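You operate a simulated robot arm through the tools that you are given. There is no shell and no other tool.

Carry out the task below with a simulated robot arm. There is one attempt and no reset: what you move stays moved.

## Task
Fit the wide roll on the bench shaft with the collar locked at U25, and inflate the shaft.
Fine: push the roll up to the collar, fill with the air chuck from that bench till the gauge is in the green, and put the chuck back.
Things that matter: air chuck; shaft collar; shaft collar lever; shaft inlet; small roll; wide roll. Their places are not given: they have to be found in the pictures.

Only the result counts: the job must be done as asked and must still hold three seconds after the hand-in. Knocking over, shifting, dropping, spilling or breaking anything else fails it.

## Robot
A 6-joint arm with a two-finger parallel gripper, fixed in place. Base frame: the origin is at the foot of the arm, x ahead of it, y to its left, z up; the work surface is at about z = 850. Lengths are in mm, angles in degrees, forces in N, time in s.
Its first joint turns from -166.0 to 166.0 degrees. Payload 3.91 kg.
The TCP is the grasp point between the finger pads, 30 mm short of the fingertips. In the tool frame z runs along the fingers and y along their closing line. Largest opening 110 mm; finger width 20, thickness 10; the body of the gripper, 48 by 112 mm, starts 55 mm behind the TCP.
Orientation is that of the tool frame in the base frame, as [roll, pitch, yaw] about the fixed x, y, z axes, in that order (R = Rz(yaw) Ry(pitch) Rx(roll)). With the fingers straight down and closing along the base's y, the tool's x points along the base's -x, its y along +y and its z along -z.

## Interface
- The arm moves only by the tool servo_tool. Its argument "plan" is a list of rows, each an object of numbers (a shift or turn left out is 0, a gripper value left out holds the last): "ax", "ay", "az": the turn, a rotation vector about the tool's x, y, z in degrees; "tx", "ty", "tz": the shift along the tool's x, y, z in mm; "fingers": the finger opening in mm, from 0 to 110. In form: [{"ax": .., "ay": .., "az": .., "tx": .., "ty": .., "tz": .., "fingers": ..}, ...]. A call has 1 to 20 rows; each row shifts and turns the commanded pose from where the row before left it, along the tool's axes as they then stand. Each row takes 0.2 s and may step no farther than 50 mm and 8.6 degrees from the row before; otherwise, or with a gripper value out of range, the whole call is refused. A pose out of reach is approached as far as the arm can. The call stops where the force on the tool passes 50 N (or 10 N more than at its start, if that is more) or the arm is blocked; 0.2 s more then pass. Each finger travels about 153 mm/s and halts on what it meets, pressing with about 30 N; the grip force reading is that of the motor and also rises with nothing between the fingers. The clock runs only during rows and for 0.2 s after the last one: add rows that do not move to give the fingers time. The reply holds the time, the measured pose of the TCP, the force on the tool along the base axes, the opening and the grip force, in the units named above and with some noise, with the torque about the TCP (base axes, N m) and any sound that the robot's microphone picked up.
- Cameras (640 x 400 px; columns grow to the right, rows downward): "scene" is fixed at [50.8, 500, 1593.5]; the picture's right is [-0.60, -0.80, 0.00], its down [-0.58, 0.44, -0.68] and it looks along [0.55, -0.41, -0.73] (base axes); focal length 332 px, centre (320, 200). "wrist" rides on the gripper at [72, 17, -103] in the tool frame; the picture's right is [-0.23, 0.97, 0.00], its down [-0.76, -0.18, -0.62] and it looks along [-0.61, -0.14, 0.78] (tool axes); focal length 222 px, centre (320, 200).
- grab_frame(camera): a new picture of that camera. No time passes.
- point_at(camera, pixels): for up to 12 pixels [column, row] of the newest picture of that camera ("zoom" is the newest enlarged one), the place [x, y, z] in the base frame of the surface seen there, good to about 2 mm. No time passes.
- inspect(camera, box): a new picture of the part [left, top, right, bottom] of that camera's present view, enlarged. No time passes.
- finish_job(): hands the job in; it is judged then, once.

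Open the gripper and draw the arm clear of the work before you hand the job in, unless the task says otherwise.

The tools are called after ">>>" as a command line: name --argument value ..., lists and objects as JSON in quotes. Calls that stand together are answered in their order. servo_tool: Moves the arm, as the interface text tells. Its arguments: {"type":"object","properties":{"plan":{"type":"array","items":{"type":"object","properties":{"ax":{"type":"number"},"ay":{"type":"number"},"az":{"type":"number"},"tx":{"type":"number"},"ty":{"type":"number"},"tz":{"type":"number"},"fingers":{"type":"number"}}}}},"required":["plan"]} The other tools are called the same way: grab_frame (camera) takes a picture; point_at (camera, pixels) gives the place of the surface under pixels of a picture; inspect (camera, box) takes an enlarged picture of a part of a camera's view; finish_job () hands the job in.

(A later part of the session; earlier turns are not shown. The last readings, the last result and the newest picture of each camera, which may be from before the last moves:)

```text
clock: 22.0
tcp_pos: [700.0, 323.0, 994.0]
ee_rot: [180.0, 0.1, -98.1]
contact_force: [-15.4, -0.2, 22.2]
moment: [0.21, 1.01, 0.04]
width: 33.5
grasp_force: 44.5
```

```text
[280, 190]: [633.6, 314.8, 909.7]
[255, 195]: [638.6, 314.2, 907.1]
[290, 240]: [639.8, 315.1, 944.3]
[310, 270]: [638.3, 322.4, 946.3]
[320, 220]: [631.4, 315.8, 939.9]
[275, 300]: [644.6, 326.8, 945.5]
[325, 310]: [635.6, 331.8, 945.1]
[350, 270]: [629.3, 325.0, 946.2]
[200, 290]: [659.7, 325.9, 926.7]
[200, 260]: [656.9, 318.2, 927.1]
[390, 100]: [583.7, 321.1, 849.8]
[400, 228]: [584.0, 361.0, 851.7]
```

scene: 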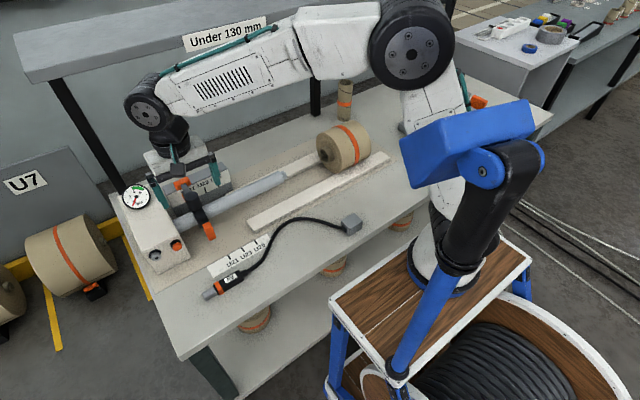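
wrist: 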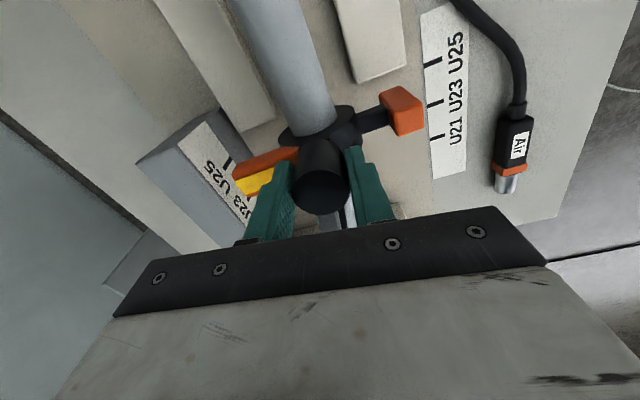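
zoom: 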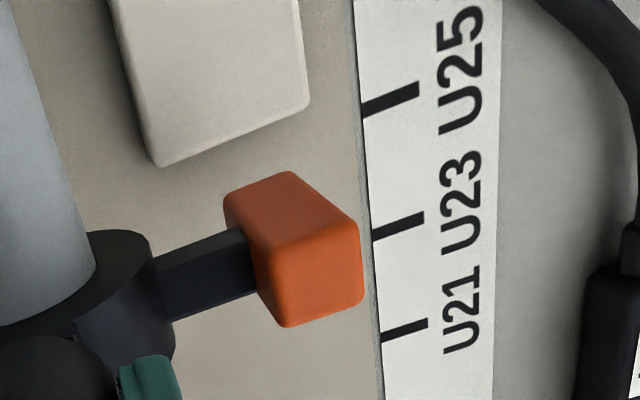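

The collar is at y≈323.6; U25 tick is at y≈320.7. I move it another 3 mm toward −y.

>>> servo_tool --plan '[{"tx": 1.5, "ty": -0.2}, {"tx": 1.47, "ty": -0.2}, {}]'

>>> inspect --camera "wrist" --box '[170, 100, 310, 220]'

>>> point_at --camera "zoom" --pixels '[[306, 275], [345, 318], [340, 310], [300, 230], [350, 322], [320, 290], [312, 283], [278, 215]]'

```text
clock: 22.8
tcp_pos: [700.4, 319.0, 995.1]
ee_rot: [-179.9, 0.4, -98.1]
contact_force: [-11.4, 1.1, 24.8]
moment: [-0.13, 0.81, 0.04]
width: 34.0
grasp_force: 45.2
```

```text
3.33 times, centred on (240, 160) of wrist
```

zoom: 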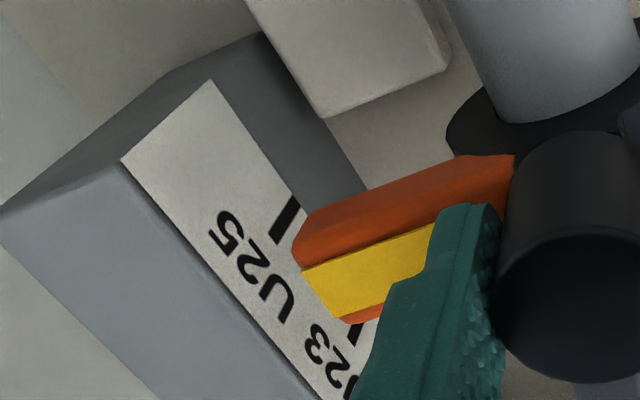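

```text
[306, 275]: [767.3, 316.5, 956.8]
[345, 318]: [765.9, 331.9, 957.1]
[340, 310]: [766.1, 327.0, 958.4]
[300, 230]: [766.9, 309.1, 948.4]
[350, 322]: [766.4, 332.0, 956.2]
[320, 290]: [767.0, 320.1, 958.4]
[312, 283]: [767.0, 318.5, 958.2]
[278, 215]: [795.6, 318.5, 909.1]
```

The pointer centre is now ≈320.6, on U25. I open, lift straight up and look at the lever's angle.

>>> servo_tool --plan '[{"fingers": 64}, {}, {"tz": -30}, {"tz": -30}, {"tx": -20}, {"tx": -16}]'

>>> inspect --camera "wrist" --box '[220, 60, 420, 220]'

>>> point_at --camera "zoom" --pixels '[[290, 130], [310, 200], [325, 270], [340, 320], [140, 150], [160, 190], [120, 165]]'

```text
clock: 24.2
tcp_pos: [707.2, 355.9, 1053.9]
ee_rot: [180.0, 0.3, -98.1]
contact_force: [0.0, -0.5, -0.1]
moment: [0.01, 0.02, 0.01]
width: 64.1
grasp_force: 0.0
```

```text
2.50 times, centred on (320, 140) of wrist
```

zoom: 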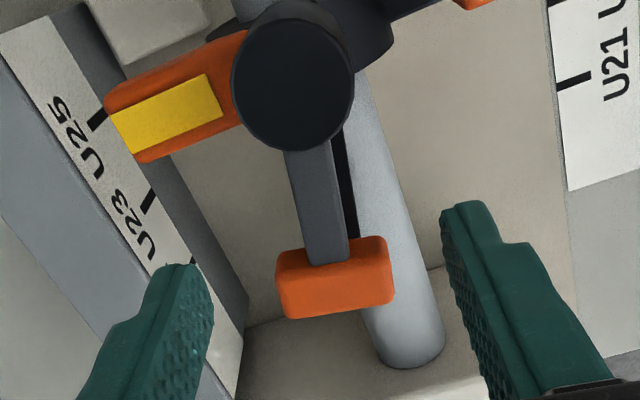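

```text
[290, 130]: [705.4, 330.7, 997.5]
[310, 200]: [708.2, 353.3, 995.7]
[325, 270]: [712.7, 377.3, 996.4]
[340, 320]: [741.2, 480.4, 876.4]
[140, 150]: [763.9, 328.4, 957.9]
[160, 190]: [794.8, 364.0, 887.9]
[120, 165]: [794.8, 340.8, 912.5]
```

The lever points at about 77°. I align the yaw, descend to z≈1003, and grip the arm firmly so that the arc holds the collar's place.

>>> servo_tool --plan '[{"az": 4.9, "fingers": 45}, {"tz": 26}, {"tz": 25}, {"fingers": 10}, {}, {}]'

```text
clock: 25.6
tcp_pos: [707.4, 354.5, 1002.8]
ee_rot: [-179.9, 0.3, -103.0]
contact_force: [25.0, -0.8, -3.9]
moment: [0.12, -0.4, 0.87]
width: 13.8
grasp_force: 45.3
```

Gripped with a 25 N side load against the stop; I relieve it and start the clockwise arc back toward +x.

>>> servo_tool --plan '[{"az": 6, "tx": 0.2, "ty": -5.7}, {"az": 6, "tx": 0.2, "ty": -3.7}, {"az": 6, "tx": 0.2, "ty": -3.7}, {}]'

```text
clock: 26.6
tcp_pos: [718.0, 351.9, 1002.5]
ee_rot: [179.9, 0.3, -121.0]
contact_force: [21.4, 1.5, 11.7]
moment: [-0.89, 0.09, 0.73]
width: 14.0
grasp_force: 45.3
```

Angle is now 59° and the collar stays near its place, but +21 N in x remains. I shift the arc by about 2 mm in +x and go on.

>>> servo_tool --plan '[{"az": 6, "tx": -0.8, "ty": -5.5}, {"az": 6, "tx": 0.2, "ty": -3.8}, {"az": 6, "tx": 0.2, "ty": -3.8}, {}]'

```text
clock: 27.6
tcp_pos: [726.8, 344.4, 1003.7]
ee_rot: [179.7, 0.1, -139.0]
contact_force: [-5.7, 1.2, 16.2]
moment: [-0.02, -0.03, -0.2]
width: 14.0
grasp_force: 45.2
```

On track at 41° with small forces. I continue the arc to 0°.

>>> servo_tool --plan '[{"az": 6, "tx": 0.2, "ty": -3.85}, {"az": 6, "tx": 0.2, "ty": -3.85}, {"az": 6, "tx": 0.2, "ty": -3.85}, {"az": 6, "tx": 0.2, "ty": -3.85}, {}]'

>>> servo_tool --plan '[{"az": 6, "tx": 0.2, "ty": -3.85}, {"az": 6, "tx": 0.2, "ty": -3.85}, {"az": 5, "tx": 0.2, "ty": -3.2}, {}]'

>>> grab_frame --camera "wrist"

>>> inspect --camera "scene" --box '[150, 130, 280, 260]'

```text
clock: 28.8
tcp_pos: [733.0, 330.2, 1002.5]
ee_rot: [179.8, 0.0, -163.0]
contact_force: [-25.9, 1.6, 18.4]
moment: [-0.44, 0.65, -0.39]
width: 13.6
grasp_force: 45.3
```

```text
clock: 29.8
tcp_pos: [735.0, 320.9, 1002.6]
ee_rot: [179.9, 0.0, 179.9]
contact_force: [-35.2, 4.0, 6.6]
moment: [-0.1, 0.25, -0.01]
width: 13.7
grasp_force: 45.1
```

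```text
taken
```

wrist: 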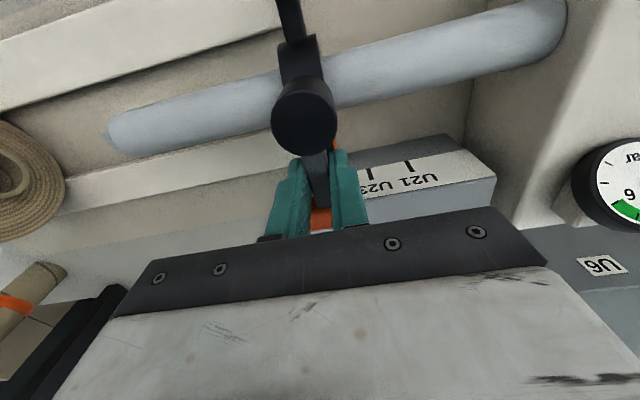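

```text
3.08 times, centred on (215, 195) of scene
```

zoom: 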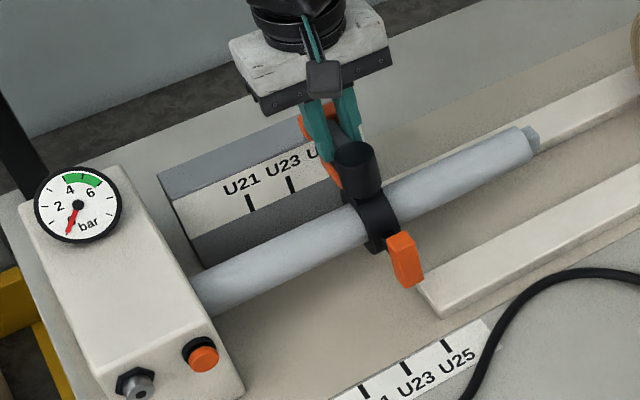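

The lever is back at 0° and y=320.9. I relieve the radial pull and press a few degrees further to feel the end of the lock.

>>> servo_tool --plan '[{"tx": 3}, {"az": 2, "ty": -1.3}, {"az": 2, "ty": -1.3}, {}]'

```text
clock: 30.8
tcp_pos: [734.7, 319.6, 1003.3]
ee_rot: [179.7, 0.2, 176.1]
contact_force: [4.9, 26.9, -2.7]
moment: [0.16, -1.46, 0.98]
width: 15.2
grasp_force: 44.6
```

Resistance (27 N) shows the lever is at its locked stop. I ease off, open and lift to verify.

>>> servo_tool --plan '[{"az": -2, "ty": 1.3}, {"az": -2, "ty": 1.3}, {"fingers": 45}, {}, {"tz": -30}, {"tz": -20}]'

>>> inspect --camera "wrist" --box '[250, 50, 410, 210]'

>>> point_at --camera "zoom" --pixels '[[320, 200], [320, 130], [260, 60], [380, 60], [300, 300], [290, 270], [360, 270], [250, 330], [370, 330], [320, 20]]'

>>> inspect --camera "scene" --box '[150, 130, 280, 260]'

>>> point_at --camera "zoom" --pixels '[[404, 250], [395, 240], [418, 240], [405, 280], [355, 150], [320, 135], [330, 175], [443, 342], [405, 365], [388, 225]]'

```text
clock: 32.2
tcp_pos: [735.1, 317.9, 1051.4]
ee_rot: [179.9, 0.0, 180.0]
contact_force: [0.3, -0.1, -1.0]
moment: [0.0, -0.01, 0.01]
width: 45.0
grasp_force: 0.1
```

```text
2.50 times, centred on (330, 130) of wrist
```

zoom: 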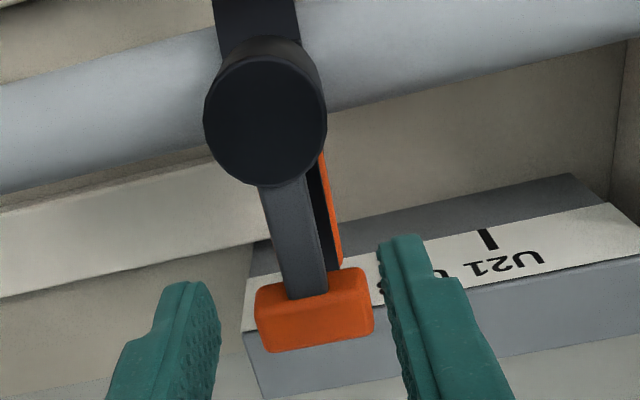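

```text
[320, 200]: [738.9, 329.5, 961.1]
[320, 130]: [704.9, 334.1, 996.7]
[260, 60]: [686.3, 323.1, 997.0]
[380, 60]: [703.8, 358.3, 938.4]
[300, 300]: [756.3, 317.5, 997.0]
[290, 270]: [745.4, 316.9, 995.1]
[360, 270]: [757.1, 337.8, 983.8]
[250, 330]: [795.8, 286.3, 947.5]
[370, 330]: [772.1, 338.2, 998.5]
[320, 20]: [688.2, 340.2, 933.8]
```

```text
3.08 times, centred on (215, 195) of scene
```

zoom: 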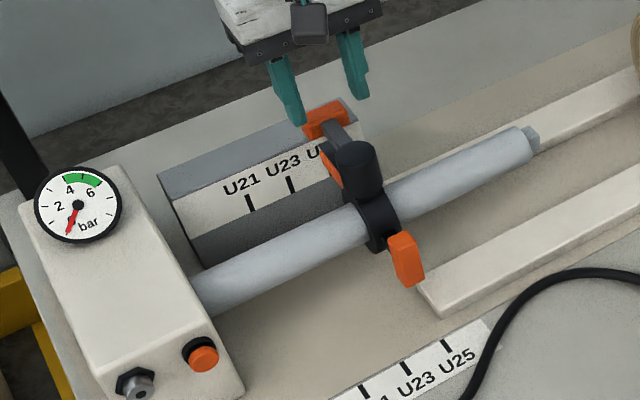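

```text
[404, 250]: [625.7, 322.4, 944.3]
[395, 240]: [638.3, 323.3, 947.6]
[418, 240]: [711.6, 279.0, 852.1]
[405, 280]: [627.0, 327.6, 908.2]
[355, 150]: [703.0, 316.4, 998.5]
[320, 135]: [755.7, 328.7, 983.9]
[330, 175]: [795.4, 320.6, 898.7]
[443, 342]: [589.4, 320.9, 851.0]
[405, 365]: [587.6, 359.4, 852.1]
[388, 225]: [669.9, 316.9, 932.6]
```

Yellow is hidden again, so it is locked. I check the locked position more exactly on the front tab with a tight zoom.

>>> inspect --camera "scene" --box '[205, 190, 255, 225]'

>>> point_at --camera "zoom" --pixels '[[300, 300], [325, 290], [370, 290], [345, 280], [330, 350], [375, 350], [350, 320], [290, 240], [240, 150], [330, 120], [385, 320], [310, 320]]'

```text
11.43 times, centred on (230, 208) of scene
```

zoom: 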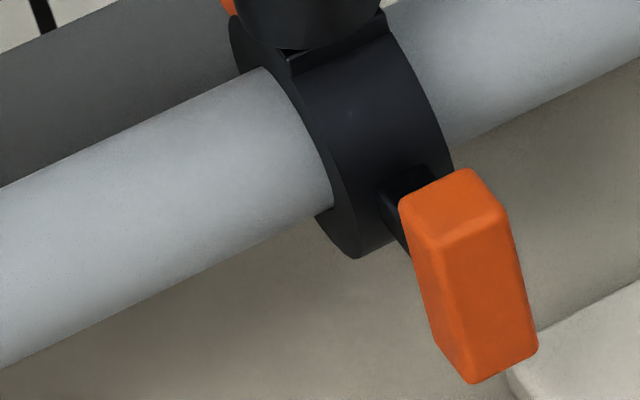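

```text
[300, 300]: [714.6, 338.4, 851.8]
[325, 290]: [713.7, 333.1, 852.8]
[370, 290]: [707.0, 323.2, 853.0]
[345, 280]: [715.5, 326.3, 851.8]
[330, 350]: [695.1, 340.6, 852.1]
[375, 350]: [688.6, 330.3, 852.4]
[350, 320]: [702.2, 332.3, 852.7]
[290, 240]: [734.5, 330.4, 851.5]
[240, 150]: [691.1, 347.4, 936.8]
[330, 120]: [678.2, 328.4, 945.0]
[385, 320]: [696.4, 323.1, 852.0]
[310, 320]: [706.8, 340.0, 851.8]
```

>>> point_at --camera "zoom" --pixels '[[405, 205], [440, 240], [503, 215], [440, 280], [515, 270], [455, 360], [532, 345], [470, 230], [465, 175], [300, 75], [388, 40], [325, 100]]'

```text
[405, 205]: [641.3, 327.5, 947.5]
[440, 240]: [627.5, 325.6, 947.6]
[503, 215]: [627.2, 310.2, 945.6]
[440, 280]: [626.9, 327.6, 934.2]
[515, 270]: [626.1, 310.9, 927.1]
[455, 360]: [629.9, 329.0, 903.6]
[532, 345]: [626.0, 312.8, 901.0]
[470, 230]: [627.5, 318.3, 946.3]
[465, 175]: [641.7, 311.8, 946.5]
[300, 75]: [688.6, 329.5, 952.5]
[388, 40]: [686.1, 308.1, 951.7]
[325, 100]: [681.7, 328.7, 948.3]
```

Front tab spans about y 310–328 (centre ≈319.3) against the tick at 320.7. I move back for a direct wrist view of tab and tick together.

>>> servo_tool --plan '[{"tx": 48, "ty": 5}, {"tx": 47, "ty": 5}]'

>>> inspect --camera "wrist" --box '[220, 0, 400, 150]'

```text
clock: 32.8
tcp_pos: [638.3, 328.5, 1051.6]
ee_rot: [179.8, 0.0, 180.0]
contact_force: [-0.1, 0.8, -0.6]
moment: [0.02, 0.01, -0.01]
width: 44.9
grasp_force: 0.1
```

```text
2.67 times, centred on (310, 75) of wrist
```

zoom: 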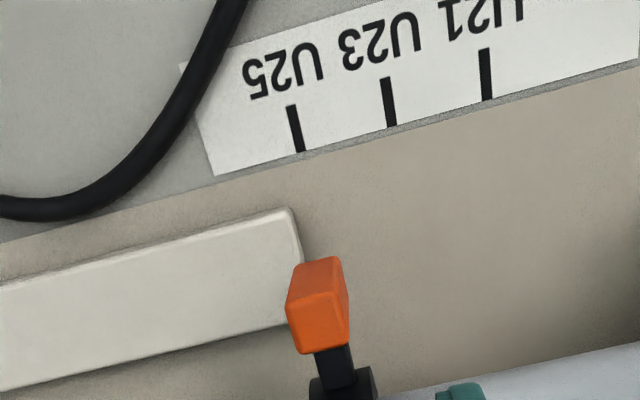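

>>> point_at --camera "zoom" --pixels '[[294, 115], [297, 132], [299, 148], [291, 122], [301, 130], [386, 100], [290, 315], [346, 300], [292, 335], [347, 325], [318, 330], [335, 370]]'

>>> point_at --camera "zoom" --pixels '[[300, 348], [345, 342], [292, 310], [336, 292], [320, 375], [350, 365], [293, 325], [349, 312], [288, 120], [303, 140], [330, 390], [320, 300]]'

```text
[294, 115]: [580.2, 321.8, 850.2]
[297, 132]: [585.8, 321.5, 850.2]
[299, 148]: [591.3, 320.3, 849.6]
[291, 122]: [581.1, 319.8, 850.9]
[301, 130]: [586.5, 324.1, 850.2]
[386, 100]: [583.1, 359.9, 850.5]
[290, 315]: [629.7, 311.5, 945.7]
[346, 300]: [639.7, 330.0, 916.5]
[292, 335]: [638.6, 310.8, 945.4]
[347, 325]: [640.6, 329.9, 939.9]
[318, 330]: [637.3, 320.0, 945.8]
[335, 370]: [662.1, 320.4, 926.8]
```

```text
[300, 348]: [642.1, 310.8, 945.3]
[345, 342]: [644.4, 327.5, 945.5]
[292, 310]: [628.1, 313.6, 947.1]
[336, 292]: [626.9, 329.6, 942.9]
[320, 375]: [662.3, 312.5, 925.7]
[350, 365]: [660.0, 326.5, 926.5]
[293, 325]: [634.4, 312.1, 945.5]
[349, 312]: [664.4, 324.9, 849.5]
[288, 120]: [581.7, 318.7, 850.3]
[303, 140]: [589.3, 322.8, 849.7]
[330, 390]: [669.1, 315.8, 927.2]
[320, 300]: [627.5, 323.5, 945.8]
```

Tab centre ≈320 against tick ≈321: good. Now I raise and travel to the −y end of the roll, then turn the gripper 90° so the fingers close along x.

>>> servo_tool --plan '[{"tz": -48}, {"ty": -48, "tx": -4}, {"ty": -48, "tx": -4}, {"ty": -48, "tx": -4}, {"ty": -48, "tx": -4}, {"ty": -48, "tx": -4}, {"ty": -48, "tx": -4}, {"ty": -48, "tx": -4}, {"ty": -48, "tx": -4}, {"ty": -48, "tx": -4}, {"ty": -48, "tx": -4}, {"ty": -48, "tx": -4}, {"ty": -48, "tx": -4}]'

>>> servo_tool --plan '[{"az": -8.2}, {"az": -8.2}, {"az": -8.2}, {"az": -8.2}, {"az": -8.2}, {"az": -8.2}, {"az": -8.2}, {"az": -8.2}, {"az": -8.2}, {"az": -8.2}, {"az": -8.0}]'

>>> grab_frame --camera "wrist"

>>> grab_frame --camera "scene"

```text
clock: 35.6
tcp_pos: [687.0, -245.8, 1098.5]
ee_rot: [179.8, 0.0, -180.0]
contact_force: [-1.1, 0.7, 0.2]
moment: [-0.04, -0.01, 0.0]
width: 44.8
grasp_force: 0.1
```

```text
clock: 38.0
tcp_pos: [687.7, -246.0, 1098.4]
ee_rot: [-180.0, 0.2, -89.8]
contact_force: [0.0, 0.2, -0.4]
moment: [0.0, -0.03, -0.01]
width: 45.1
grasp_force: 0.1
```

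```text
taken
```

wrist: 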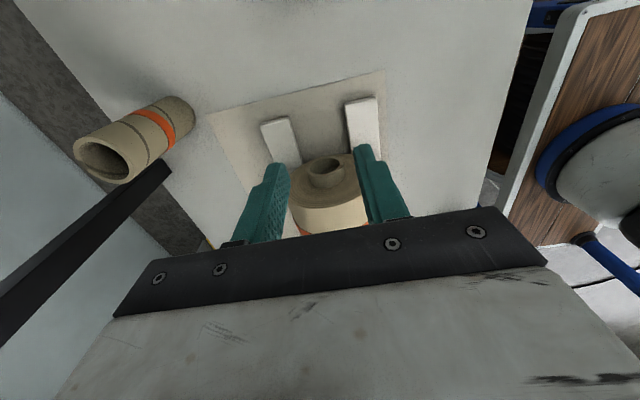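

```text
taken
```

scene: 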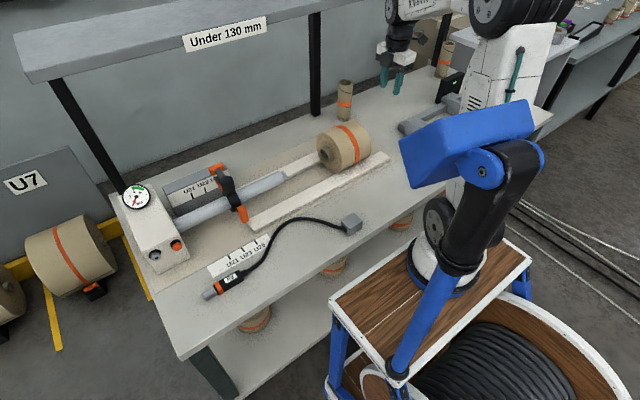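

The core end faces us at (327,172) between the fingers. I enlarge and measure.

>>> inspect --camera "wrist" --box '[260, 90, 400, 240]'

>>> point_at --camera "zoom" --pixels '[[215, 215], [385, 215], [300, 180], [300, 230], [250, 195], [350, 195], [300, 290], [200, 270], [400, 260], [300, 330], [230, 240], [365, 240]]'

>>> point_at --camera "wrist" --pixels '[[313, 165], [327, 158], [342, 165], [327, 185], [327, 195], [300, 190], [352, 180], [320, 212], [345, 210], [135, 135], [180, 115], [100, 155]]'

```text
2.67 times, centred on (330, 165) of wrist
```

zoom: 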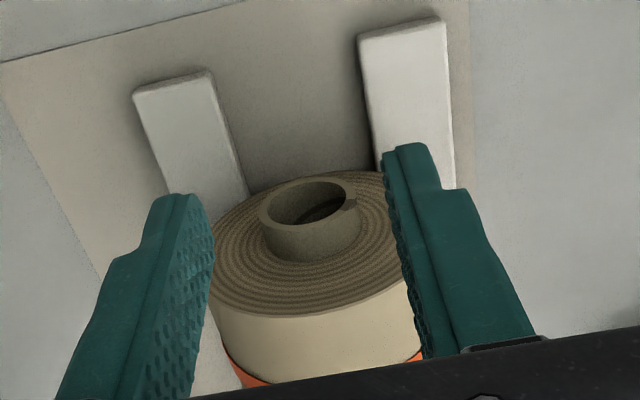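

```text
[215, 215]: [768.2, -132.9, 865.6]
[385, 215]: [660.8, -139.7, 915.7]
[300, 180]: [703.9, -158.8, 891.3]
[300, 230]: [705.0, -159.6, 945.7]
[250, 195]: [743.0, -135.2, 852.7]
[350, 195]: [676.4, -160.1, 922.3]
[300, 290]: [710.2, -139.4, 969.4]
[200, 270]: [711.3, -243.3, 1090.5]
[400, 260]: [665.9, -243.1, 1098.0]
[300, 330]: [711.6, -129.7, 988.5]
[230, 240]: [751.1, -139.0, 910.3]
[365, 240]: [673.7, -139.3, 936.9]
```

```text
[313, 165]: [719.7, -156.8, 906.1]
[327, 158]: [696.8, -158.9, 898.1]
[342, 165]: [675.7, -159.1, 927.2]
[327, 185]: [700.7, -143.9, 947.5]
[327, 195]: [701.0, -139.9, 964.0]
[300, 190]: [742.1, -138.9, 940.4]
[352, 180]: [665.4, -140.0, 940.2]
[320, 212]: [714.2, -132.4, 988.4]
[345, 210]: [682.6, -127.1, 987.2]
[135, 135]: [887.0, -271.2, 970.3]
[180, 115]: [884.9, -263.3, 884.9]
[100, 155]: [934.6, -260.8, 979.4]
```

Core end is at y=−159.5, axis [698, z 919], outer radius 28; web face at −139.5. Before descending I check the caliper gauge's position near the gripper's path.

>>> point_at --camera "scene" --pixels '[[450, 82], [455, 78], [445, 95], [410, 125], [440, 105], [443, 60], [395, 80], [445, 45]]'

>>> inspect --camera "scene" --box '[360, 20, 500, 150]'

```text
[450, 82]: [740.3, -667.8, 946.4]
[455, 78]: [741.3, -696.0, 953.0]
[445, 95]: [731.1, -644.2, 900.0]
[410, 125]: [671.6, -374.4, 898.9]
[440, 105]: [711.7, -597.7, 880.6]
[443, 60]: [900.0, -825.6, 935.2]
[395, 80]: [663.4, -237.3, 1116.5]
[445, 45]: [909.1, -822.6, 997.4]
```

```text
3.08 times, centred on (430, 85) of scene
```

zoom: 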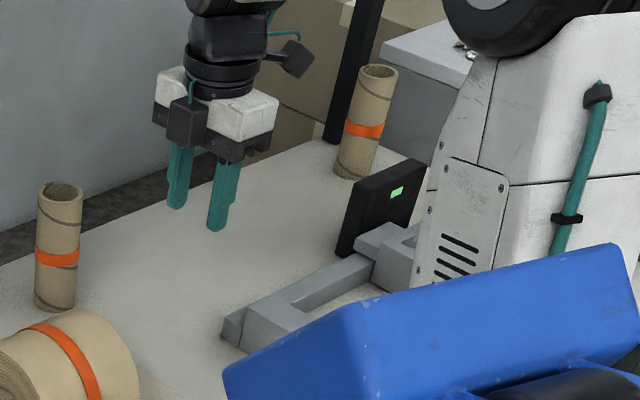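

Gauge jaw is at y≤−374 and low, so the way is clear. I move to [698,−200] and descend to z≈930.

>>> servo_tool --plan '[{"tx": -46, "ty": -10.3}, {"tz": 45}, {"tz": 45}, {"tz": 45}, {"tz": 33}, {}]'

>>> inspect --camera "scene" --box '[300, 80, 440, 210]'

>>> grab_frame --camera "wrist"

```text
clock: 39.4
tcp_pos: [699.1, -199.9, 930.4]
ee_rot: [180.0, 0.2, -90.0]
contact_force: [-0.1, -0.3, -1.1]
moment: [-0.02, -0.01, -0.01]
width: 44.9
grasp_force: 0.1
```

```text
3.08 times, centred on (370, 145) of scene
```

zoom: 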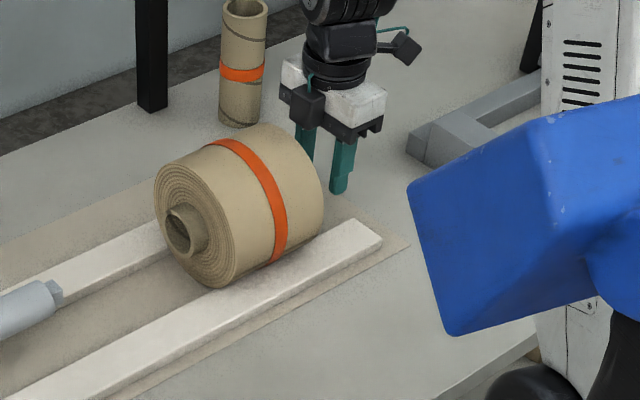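

```text
taken
```

wrist: 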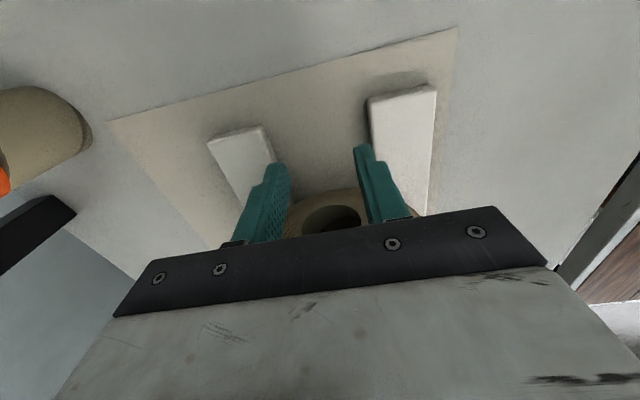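

Fingers straddle the core axis. I advance toward +y until contact shows in the force.

>>> servo_tool --plan '[{"tx": -8}, {"tx": -8}, {"tx": -8}, {"tx": -5}, {"tx": -5}, {"tx": -5}, {}]'

>>> inspect --camera "scene" --box '[300, 80, 440, 210]'

```text
clock: 41.0
tcp_pos: [699.6, -162.6, 930.4]
ee_rot: [179.9, 0.3, -89.9]
contact_force: [0.0, -3.7, 2.3]
moment: [0.34, 0.0, 0.0]
width: 44.8
grasp_force: 0.0
```

```text
3.08 times, centred on (370, 145) of scene
```

zoom: 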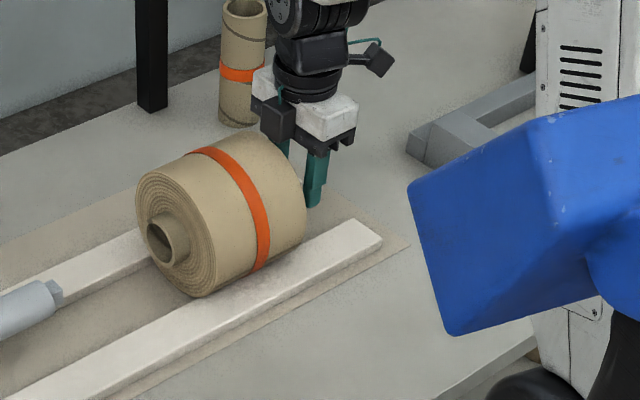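

The roll slides along the rails with under 4 N. I keep pushing 130 mm toward the shaft tip and then check alignment.

>>> servo_tool --plan '[{"tx": -10}, {"tx": -10}, {"tx": -10}, {"tx": -10}, {"tx": -10}, {"tx": -10}, {"tx": -10}, {"tx": -10}, {"tx": -10}, {"tx": -10}, {"tx": -10}, {"tx": -10}, {"tx": -10}, {}]'

>>> inspect --camera "scene" --box '[240, 90, 380, 220]'

>>> point_at --camera "zoom" --pixels '[[200, 180], [230, 170], [250, 220], [215, 240], [300, 120], [170, 240], [320, 260]]'

```text
clock: 44.0
tcp_pos: [698.2, -32.8, 931.9]
ee_rot: [179.9, 0.2, -89.9]
contact_force: [0.6, -4.8, 2.3]
moment: [-0.09, -0.03, -0.07]
width: 45.6
grasp_force: 0.2
```

```text
3.08 times, centred on (310, 155) of scene
```

zoom: 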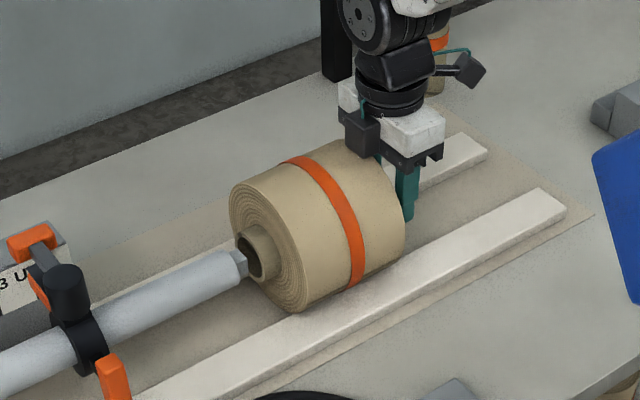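

```text
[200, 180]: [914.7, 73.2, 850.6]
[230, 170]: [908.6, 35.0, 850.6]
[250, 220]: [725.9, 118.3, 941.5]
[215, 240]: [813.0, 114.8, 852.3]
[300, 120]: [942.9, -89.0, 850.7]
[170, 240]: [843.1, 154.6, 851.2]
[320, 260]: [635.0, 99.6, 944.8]
```

The core now meets the shaft nose, well in line. I continue in small steps watching the force.

>>> servo_tool --plan '[{"tx": -5}, {"tx": -5}, {"tx": -5}, {"tx": -5}, {"tx": -5}, {"tx": -5}, {"tx": -5}, {"tx": -5}, {}]'

>>> inspect --camera "scene" --box '[220, 100, 360, 230]'

```text
clock: 46.0
tcp_pos: [698.0, 7.7, 932.1]
ee_rot: [179.9, 0.2, -90.0]
contact_force: [0.7, -3.7, 2.4]
moment: [-0.05, 0.0, 0.09]
width: 45.4
grasp_force: 0.1
```

```text
3.08 times, centred on (290, 165) of scene
```

zoom: 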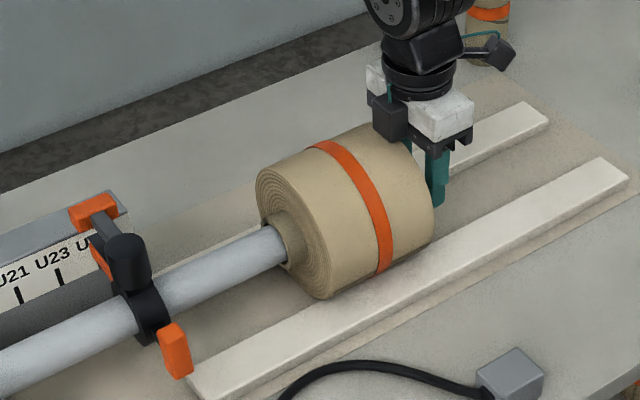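

The roll rides onto the shaft with about 4 N. I push a further 110 mm, then slowly to the collar.

>>> servo_tool --plan '[{"tx": -10}, {"tx": -10}, {"tx": -10}, {"tx": -10}, {"tx": -10}, {"tx": -10}, {"tx": -10}, {"tx": -10}, {"tx": -10}, {"tx": -10}, {"tx": -10}, {}]'

>>> servo_tool --plan '[{"tx": -3}, {"tx": -3}, {"tx": -3}, {"tx": -3}, {}]'

>>> inspect --camera "scene" --box '[180, 120, 320, 250]'

```text
clock: 48.6
tcp_pos: [698.2, 118.0, 932.3]
ee_rot: [180.0, 0.2, -90.1]
contact_force: [0.0, -4.4, 2.1]
moment: [-0.06, 0.0, -0.03]
width: 45.2
grasp_force: 0.0
```

```text
clock: 49.8
tcp_pos: [697.9, 130.0, 931.6]
ee_rot: [180.0, 0.2, -90.0]
contact_force: [-0.2, -3.5, 2.4]
moment: [-0.07, -0.04, -0.11]
width: 44.8
grasp_force: 0.0
```

```text
3.08 times, centred on (250, 185) of scene
```

zoom: 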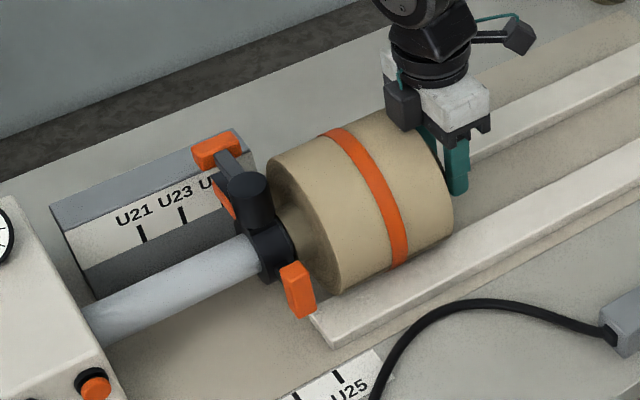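

About 8 mm should remain to the collar. I push in 2 mm steps until the force rises.

>>> servo_tool --plan '[{"tx": -2}, {"tx": -2}, {"tx": -2}, {}]'

>>> servo_tool --plan '[{"tx": -1.5}, {"tx": -1.5}, {}]'

```text
clock: 50.8
tcp_pos: [697.8, 137.2, 931.8]
ee_rot: [-179.9, 0.2, -90.0]
contact_force: [0.0, -10.1, 4.0]
moment: [-0.17, 0.01, -0.04]
width: 45.0
grasp_force: 0.0
```

```text
clock: 51.6
tcp_pos: [698.0, 137.3, 933.0]
ee_rot: [179.9, 0.0, -90.0]
contact_force: [4.9, -44.1, 8.5]
moment: [-0.39, -0.08, -0.91]
width: 45.2
grasp_force: 0.0
stopped in row 3: the force on the tool passed its limit at 51 N (the readings are from after the stop); the commanded pose is now the measured one
```

Firm contact at TCP y=137.3 (44 N): the roll is against the collar. I draw the fingers back and look at the collar and gap.

>>> servo_tool --plan '[{"tx": 10}, {"tx": 30}, {"tx": 30}, {"tz": -40}, {"tz": -45}, {"tz": -45}]'

>>> inspect --camera "scene" --box '[190, 150, 270, 230]'

>>> point_at --camera "zoom" --pixels '[[370, 250], [330, 290], [380, 280], [355, 220], [300, 200], [260, 220], [420, 220], [330, 225], [325, 200]]'

```text
clock: 53.0
tcp_pos: [698.3, 68.3, 1060.5]
ee_rot: [179.9, -0.1, -89.9]
contact_force: [-0.3, -0.2, 0.1]
moment: [-0.01, 0.03, 0.02]
width: 45.2
grasp_force: 0.2
```

```text
5.00 times, centred on (230, 190) of scene
```

zoom: 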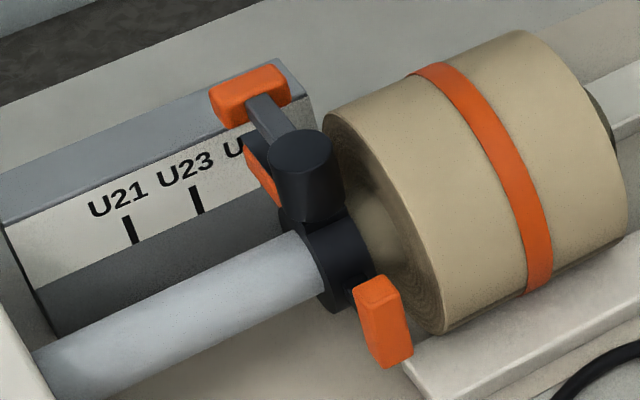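

```text
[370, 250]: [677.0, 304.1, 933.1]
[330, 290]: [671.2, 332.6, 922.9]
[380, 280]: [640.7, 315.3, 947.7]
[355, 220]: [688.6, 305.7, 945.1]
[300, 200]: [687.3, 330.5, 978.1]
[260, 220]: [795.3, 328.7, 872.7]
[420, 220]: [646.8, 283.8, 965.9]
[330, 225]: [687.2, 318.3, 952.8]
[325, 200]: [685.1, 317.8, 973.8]
```

The roll rests against the collar ring. I verify the collar did not shift with a tight zoom on its front tab.

>>> inspect --camera "scene" --box '[215, 185, 265, 230]'

>>> point_at --camera "zoom" --pixels '[[320, 260], [355, 240], [385, 235], [335, 290], [395, 290], [350, 340], [405, 330], [305, 230], [245, 130], [190, 90], [270, 170], [365, 270]]'

```text
8.89 times, centred on (240, 208) of scene
```

zoom: 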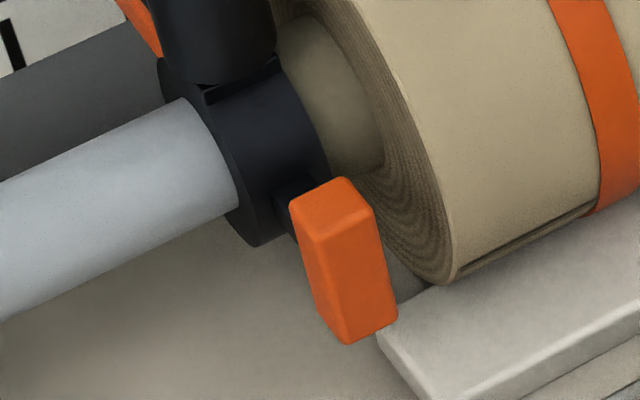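

```text
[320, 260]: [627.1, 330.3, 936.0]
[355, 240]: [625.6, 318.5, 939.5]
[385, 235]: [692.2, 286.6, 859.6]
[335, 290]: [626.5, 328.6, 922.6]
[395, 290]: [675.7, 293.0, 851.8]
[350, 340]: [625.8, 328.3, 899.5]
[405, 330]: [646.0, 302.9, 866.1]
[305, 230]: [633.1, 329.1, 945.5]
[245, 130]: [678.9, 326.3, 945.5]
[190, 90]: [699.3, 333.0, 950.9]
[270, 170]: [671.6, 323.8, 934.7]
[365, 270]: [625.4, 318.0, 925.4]
```

Collar unmoved (tab ≈310–330) and roll seated. Next the chuck: I fly over the bench to look down at it with the wrist camera.

>>> servo_tool --plan '[{"tx": -29, "ty": 19}, {"tx": -29, "ty": 19}, {"tx": -29, "ty": 19}, {"tx": -29, "ty": 19}, {"tx": -29, "ty": 19}, {"tx": -29, "ty": 19}, {"tx": -29, "ty": 19}, {"tx": -29, "ty": 19}, {"tx": -29, "ty": 19}, {"tx": -29, "ty": 19, "tz": 20}]'

>>> grab_frame --camera "wrist"

>>> inspect --camera "wrist" --box '[230, 60, 410, 230]'

```text
clock: 55.2
tcp_pos: [508.9, 361.0, 1042.0]
ee_rot: [179.9, 0.1, -89.9]
contact_force: [0.6, -0.5, -0.2]
moment: [0.03, 0.0, -0.05]
width: 45.1
grasp_force: 0.0
```

```text
taken
```

wrist: 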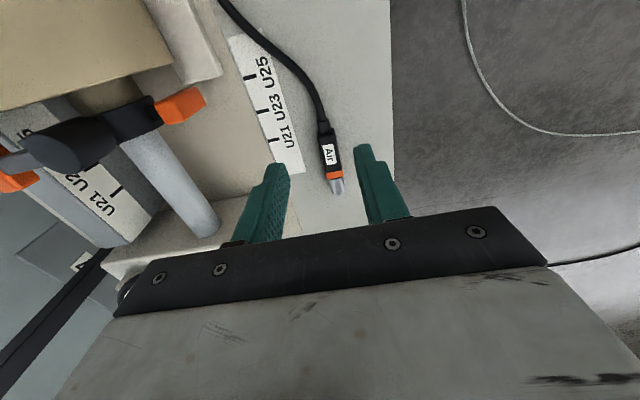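

```text
2.35 times, centred on (320, 145) of wrist
```

zoom: 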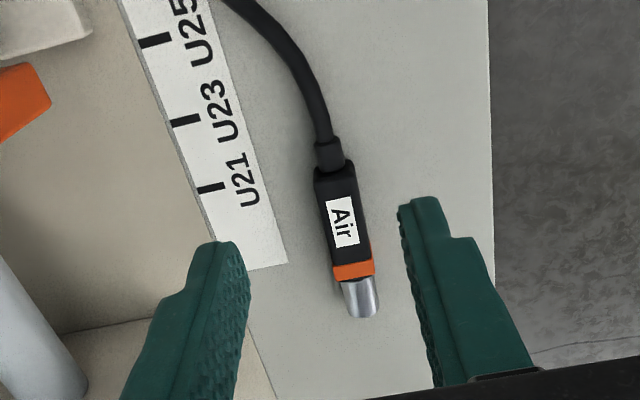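

The chuck is at (330,160). I measure its axis, sides, and tip.

>>> point_at --camera "zoom" --pixels '[[336, 180], [345, 240], [318, 190], [356, 185], [325, 250], [370, 245], [352, 270], [358, 290], [345, 300], [375, 295], [363, 314], [327, 155]]'

>>> inspect --camera "scene" --box '[190, 250, 270, 310]'

>>> point_at --camera "zoom" --pixels '[[120, 340], [160, 300], [150, 370], [200, 285], [250, 230], [320, 180], [360, 150], [340, 200], [100, 330], [280, 205]]'

```text
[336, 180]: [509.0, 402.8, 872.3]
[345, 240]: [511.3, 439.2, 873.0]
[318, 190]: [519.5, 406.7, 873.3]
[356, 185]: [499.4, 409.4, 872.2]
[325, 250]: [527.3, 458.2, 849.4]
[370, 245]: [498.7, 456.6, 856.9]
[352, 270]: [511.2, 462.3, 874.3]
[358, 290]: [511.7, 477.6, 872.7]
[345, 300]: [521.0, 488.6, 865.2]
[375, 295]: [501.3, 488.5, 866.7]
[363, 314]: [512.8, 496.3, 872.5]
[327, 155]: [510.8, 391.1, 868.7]
```

```text
6.67 times, centred on (230, 280) of scene
```

zoom: 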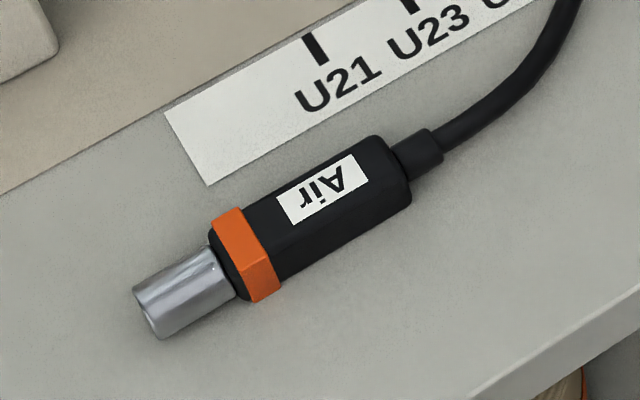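

```text
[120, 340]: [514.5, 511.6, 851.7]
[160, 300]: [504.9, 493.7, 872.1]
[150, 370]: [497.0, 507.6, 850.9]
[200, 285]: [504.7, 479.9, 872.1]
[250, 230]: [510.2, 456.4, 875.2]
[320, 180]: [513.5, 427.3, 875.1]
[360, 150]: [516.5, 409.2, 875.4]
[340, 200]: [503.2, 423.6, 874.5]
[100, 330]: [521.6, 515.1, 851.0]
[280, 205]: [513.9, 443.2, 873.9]
```

The chuck body spans y 402–460 at x≈510, top z≈874 (axis z≈862), tip end at y≈497. I look tightly at the inlet from the scene camera to fix its axis.

>>> inspect --camera "scene" --box '[140, 230, 200, 275]'

>>> point_at --camera "zoom" --pixels '[[320, 200], [200, 200], [170, 260], [150, 250], [180, 240], [165, 280], [140, 270], [190, 270], [165, 225], [120, 240], [220, 230], [160, 255]]'

```text
8.89 times, centred on (170, 252) of scene
```

zoom: 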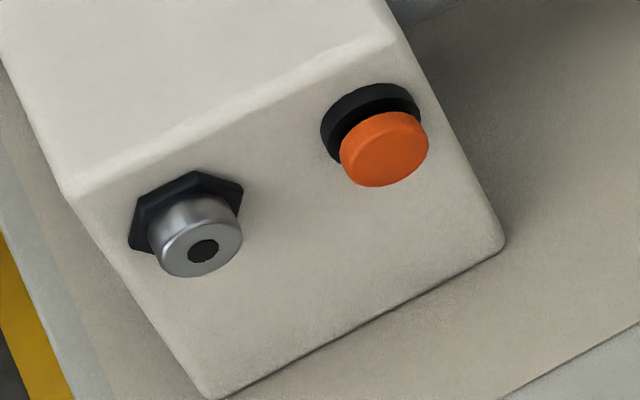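

```text
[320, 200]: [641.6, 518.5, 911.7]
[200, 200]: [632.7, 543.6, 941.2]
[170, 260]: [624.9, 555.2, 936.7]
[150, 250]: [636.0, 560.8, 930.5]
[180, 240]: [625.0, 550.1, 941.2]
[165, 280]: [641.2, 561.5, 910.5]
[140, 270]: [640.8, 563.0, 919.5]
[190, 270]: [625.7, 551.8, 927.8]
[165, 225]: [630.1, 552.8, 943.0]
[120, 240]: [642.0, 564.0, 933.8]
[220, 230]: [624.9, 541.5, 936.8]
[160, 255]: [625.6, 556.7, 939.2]
```

>>> point_at --camera "zoom" --pixels '[[203, 252], [190, 248], [216, 252], [203, 240], [203, 264], [166, 262], [238, 238], [195, 274], [205, 225], [238, 225], [290, 250], [240, 320]]'

```text
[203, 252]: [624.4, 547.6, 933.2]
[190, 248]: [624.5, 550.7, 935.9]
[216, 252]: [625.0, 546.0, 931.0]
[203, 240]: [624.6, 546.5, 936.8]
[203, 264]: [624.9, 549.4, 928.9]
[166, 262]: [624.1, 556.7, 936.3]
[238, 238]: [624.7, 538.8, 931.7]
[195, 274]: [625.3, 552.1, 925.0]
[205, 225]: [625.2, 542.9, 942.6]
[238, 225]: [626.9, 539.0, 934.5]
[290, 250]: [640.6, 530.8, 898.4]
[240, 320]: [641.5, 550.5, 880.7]
```

The inlet axis is at y≈547.7, z≈933.4, end face x≈625. I now go over the chuck body (y≈431) and descend to z≈884.

>>> servo_tool --plan '[{"tx": -35, "ty": -0.8, "az": 0.8}, {"tx": -35, "ty": -0.8, "az": 0.8}, {"tz": 45}, {"tz": 45}, {"tz": 40}, {"tz": 20}, {}]'

>>> inspect --camera "scene" --box '[180, 220, 300, 320]'

>>> grab_frame --camera "wrist"

```text
clock: 56.8
tcp_pos: [507.9, 430.2, 893.3]
ee_rot: [179.9, 0.1, -91.5]
contact_force: [0.4, 1.1, -1.1]
moment: [0.0, 0.0, -0.01]
width: 44.5
grasp_force: 0.0
```

```text
4.00 times, centred on (240, 270) of scene
```

zoom: 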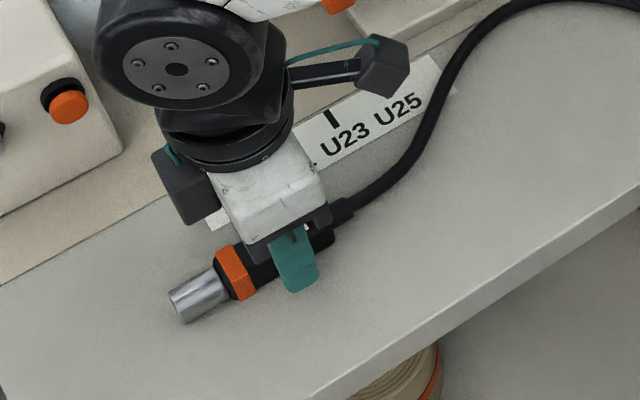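

```text
taken
```

wrist: 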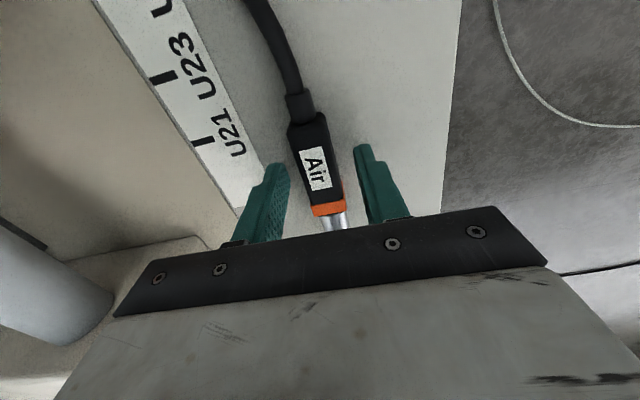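

The chuck lies between the fingers. I centre (+2.5 mm in x), go down 9 mm and close.

>>> servo_tool --plan '[{"ty": -2.5, "tz": 5}, {"tz": 4}, {"fingers": 10}, {}, {}]'

>>> inspect --camera "scene" --box '[180, 220, 300, 320]'

```text
clock: 58.0
tcp_pos: [511.7, 430.1, 883.6]
ee_rot: [-180.0, 0.1, -91.5]
contact_force: [1.3, -0.1, 3.6]
moment: [-0.13, -0.02, 0.02]
width: 23.1
grasp_force: 29.9
```

```text
4.00 times, centred on (240, 270) of scene
```

zoom: 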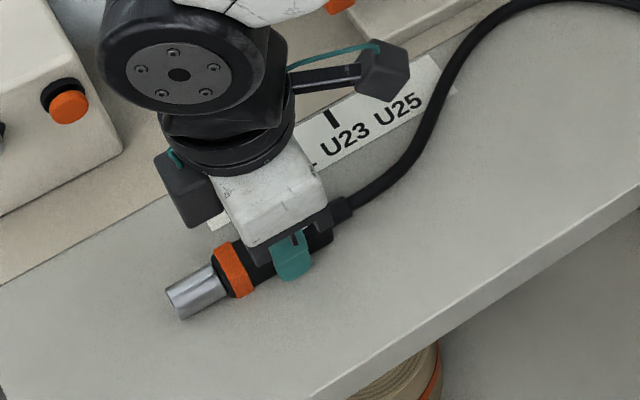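

The chuck is gripped (23 mm). I lift 90 mm and turn it so the tip points to +x.

>>> servo_tool --plan '[{"tz": -10}, {"tz": -40}, {"tz": -45}, {"az": 8.05}, {"az": 8.05}, {"az": 8.05}, {"az": 8.05}, {"az": 8.05}, {"az": 8.05}, {"az": 8.05}, {"az": 8.05}, {"az": 8.05}, {"az": 8.05}, {"az": 8.05}]'

>>> grab_frame --camera "scene"

>>> grab_frame --camera "wrist"

```text
clock: 61.0
tcp_pos: [512.4, 430.4, 977.6]
ee_rot: [179.8, 0.1, 180.0]
contact_force: [-0.5, 0.8, -1.3]
moment: [0.02, 0.02, -0.03]
width: 23.2
grasp_force: 29.8
```

```text
taken
```

scene: 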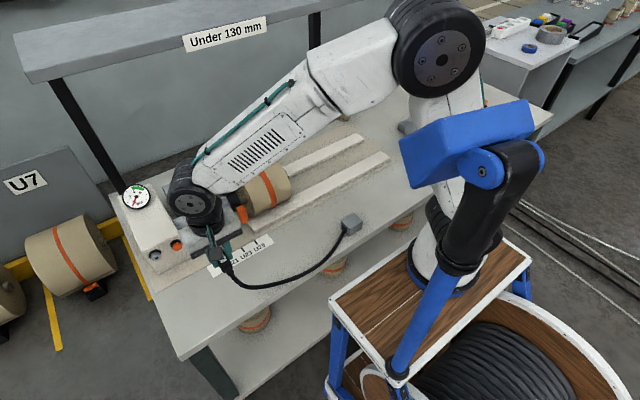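

```text
taken
```

wrist: 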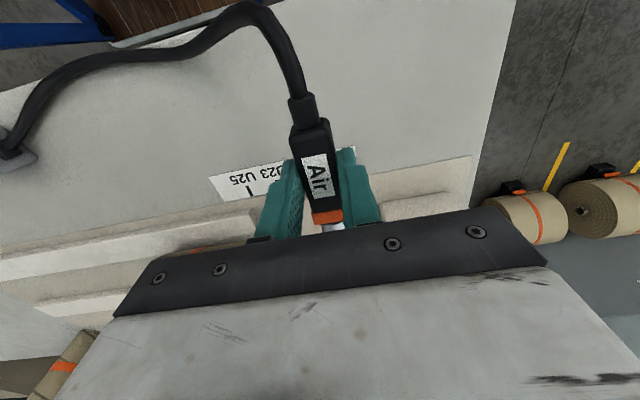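

The chuck points to +x. I tilt the tool 30° about the chuck's axis (wrist leaning to −y, so the gauge stays in view) and move to 25–30 mm in front of the inlet.

>>> servo_tool --plan '[{"ax": -7.5}, {"ax": -7.5}, {"ax": -7.5}, {"ax": -7.5}, {"tx": -4.4, "ty": 19.9, "tz": 18.75}, {"tx": -4.4, "ty": 19.9, "tz": 18.75}, {"tx": -4.4, "ty": 19.9, "tz": 18.75}, {"tx": -4.4, "ty": 19.9, "tz": 18.75}, {}]'

>>> grab_frame --camera "scene"

>>> inspect --camera "scene" --box '[120, 170, 240, 290]'

```text
clock: 63.0
tcp_pos: [529.6, 536.8, 953.4]
ee_rot: [149.9, 0.0, 180.0]
contact_force: [0.1, -0.1, -1.3]
moment: [0.0, 0.02, 0.03]
width: 23.6
grasp_force: 30.6
```

```text
taken
```

scene: 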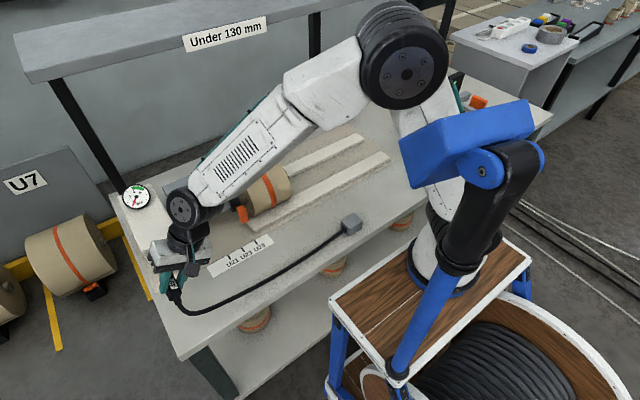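

```text
3.33 times, centred on (180, 230) of scene
```

zoom: 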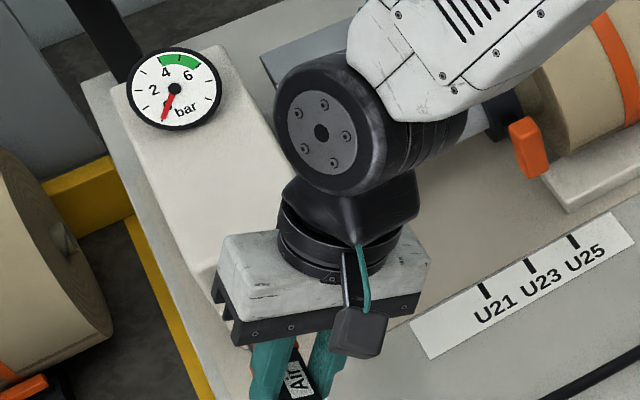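

The gauge is readable (0 bar). I check the chuck tip and inlet alignment in both cameras.

>>> inspect --camera "scene" --box '[130, 230, 210, 320]'

>>> grab_frame --camera "wrist"

```text
4.44 times, centred on (170, 275) of scene
```

zoom: 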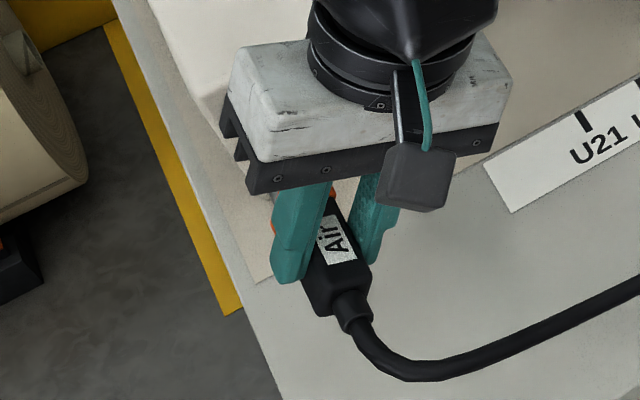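

```text
taken
```

wrist: 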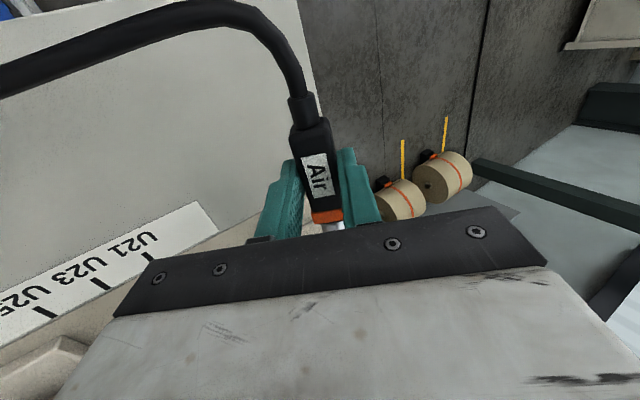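

I measure points on the held chuck to confirm its axis.

>>> point_at --camera "wrist" --pixels '[[311, 140], [316, 172], [325, 200], [327, 214], [331, 226], [297, 135], [325, 135], [301, 110], [336, 227]]'

```text
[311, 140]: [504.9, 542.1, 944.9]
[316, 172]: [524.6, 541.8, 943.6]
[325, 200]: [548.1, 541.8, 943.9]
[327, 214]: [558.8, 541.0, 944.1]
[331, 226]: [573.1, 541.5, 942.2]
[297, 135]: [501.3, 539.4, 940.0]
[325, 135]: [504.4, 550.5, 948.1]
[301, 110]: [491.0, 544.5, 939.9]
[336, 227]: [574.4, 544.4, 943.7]
```

The chuck axis works out at y≈547.8, z≈933.6: matched to the inlet. I advance 24 mm and then in 1–2 mm steps, watching the force.

>>> servo_tool --plan '[{"tx": -12}, {"tx": -8}, {"tx": -4}, {"tx": -2}, {"tx": -2}, {}]'

>>> inspect --camera "scene" --box '[115, 180, 155, 215]'

```text
clock: 64.4
tcp_pos: [553.3, 536.7, 952.8]
ee_rot: [150.1, -0.2, -179.9]
contact_force: [-29.7, -6.9, -3.4]
moment: [-0.13, 0.51, 0.0]
width: 23.3
grasp_force: 30.4
```

```text
11.43 times, centred on (135, 198) of scene
```

zoom: 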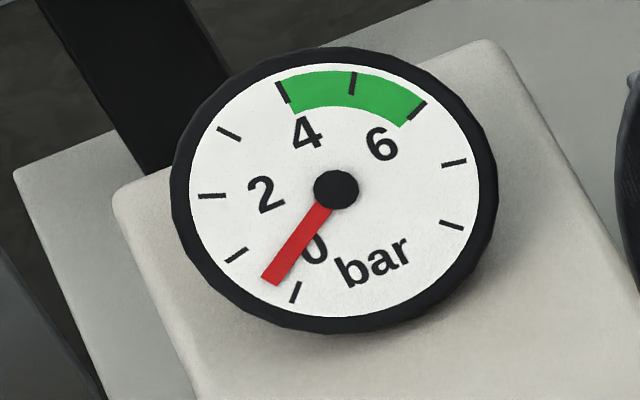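

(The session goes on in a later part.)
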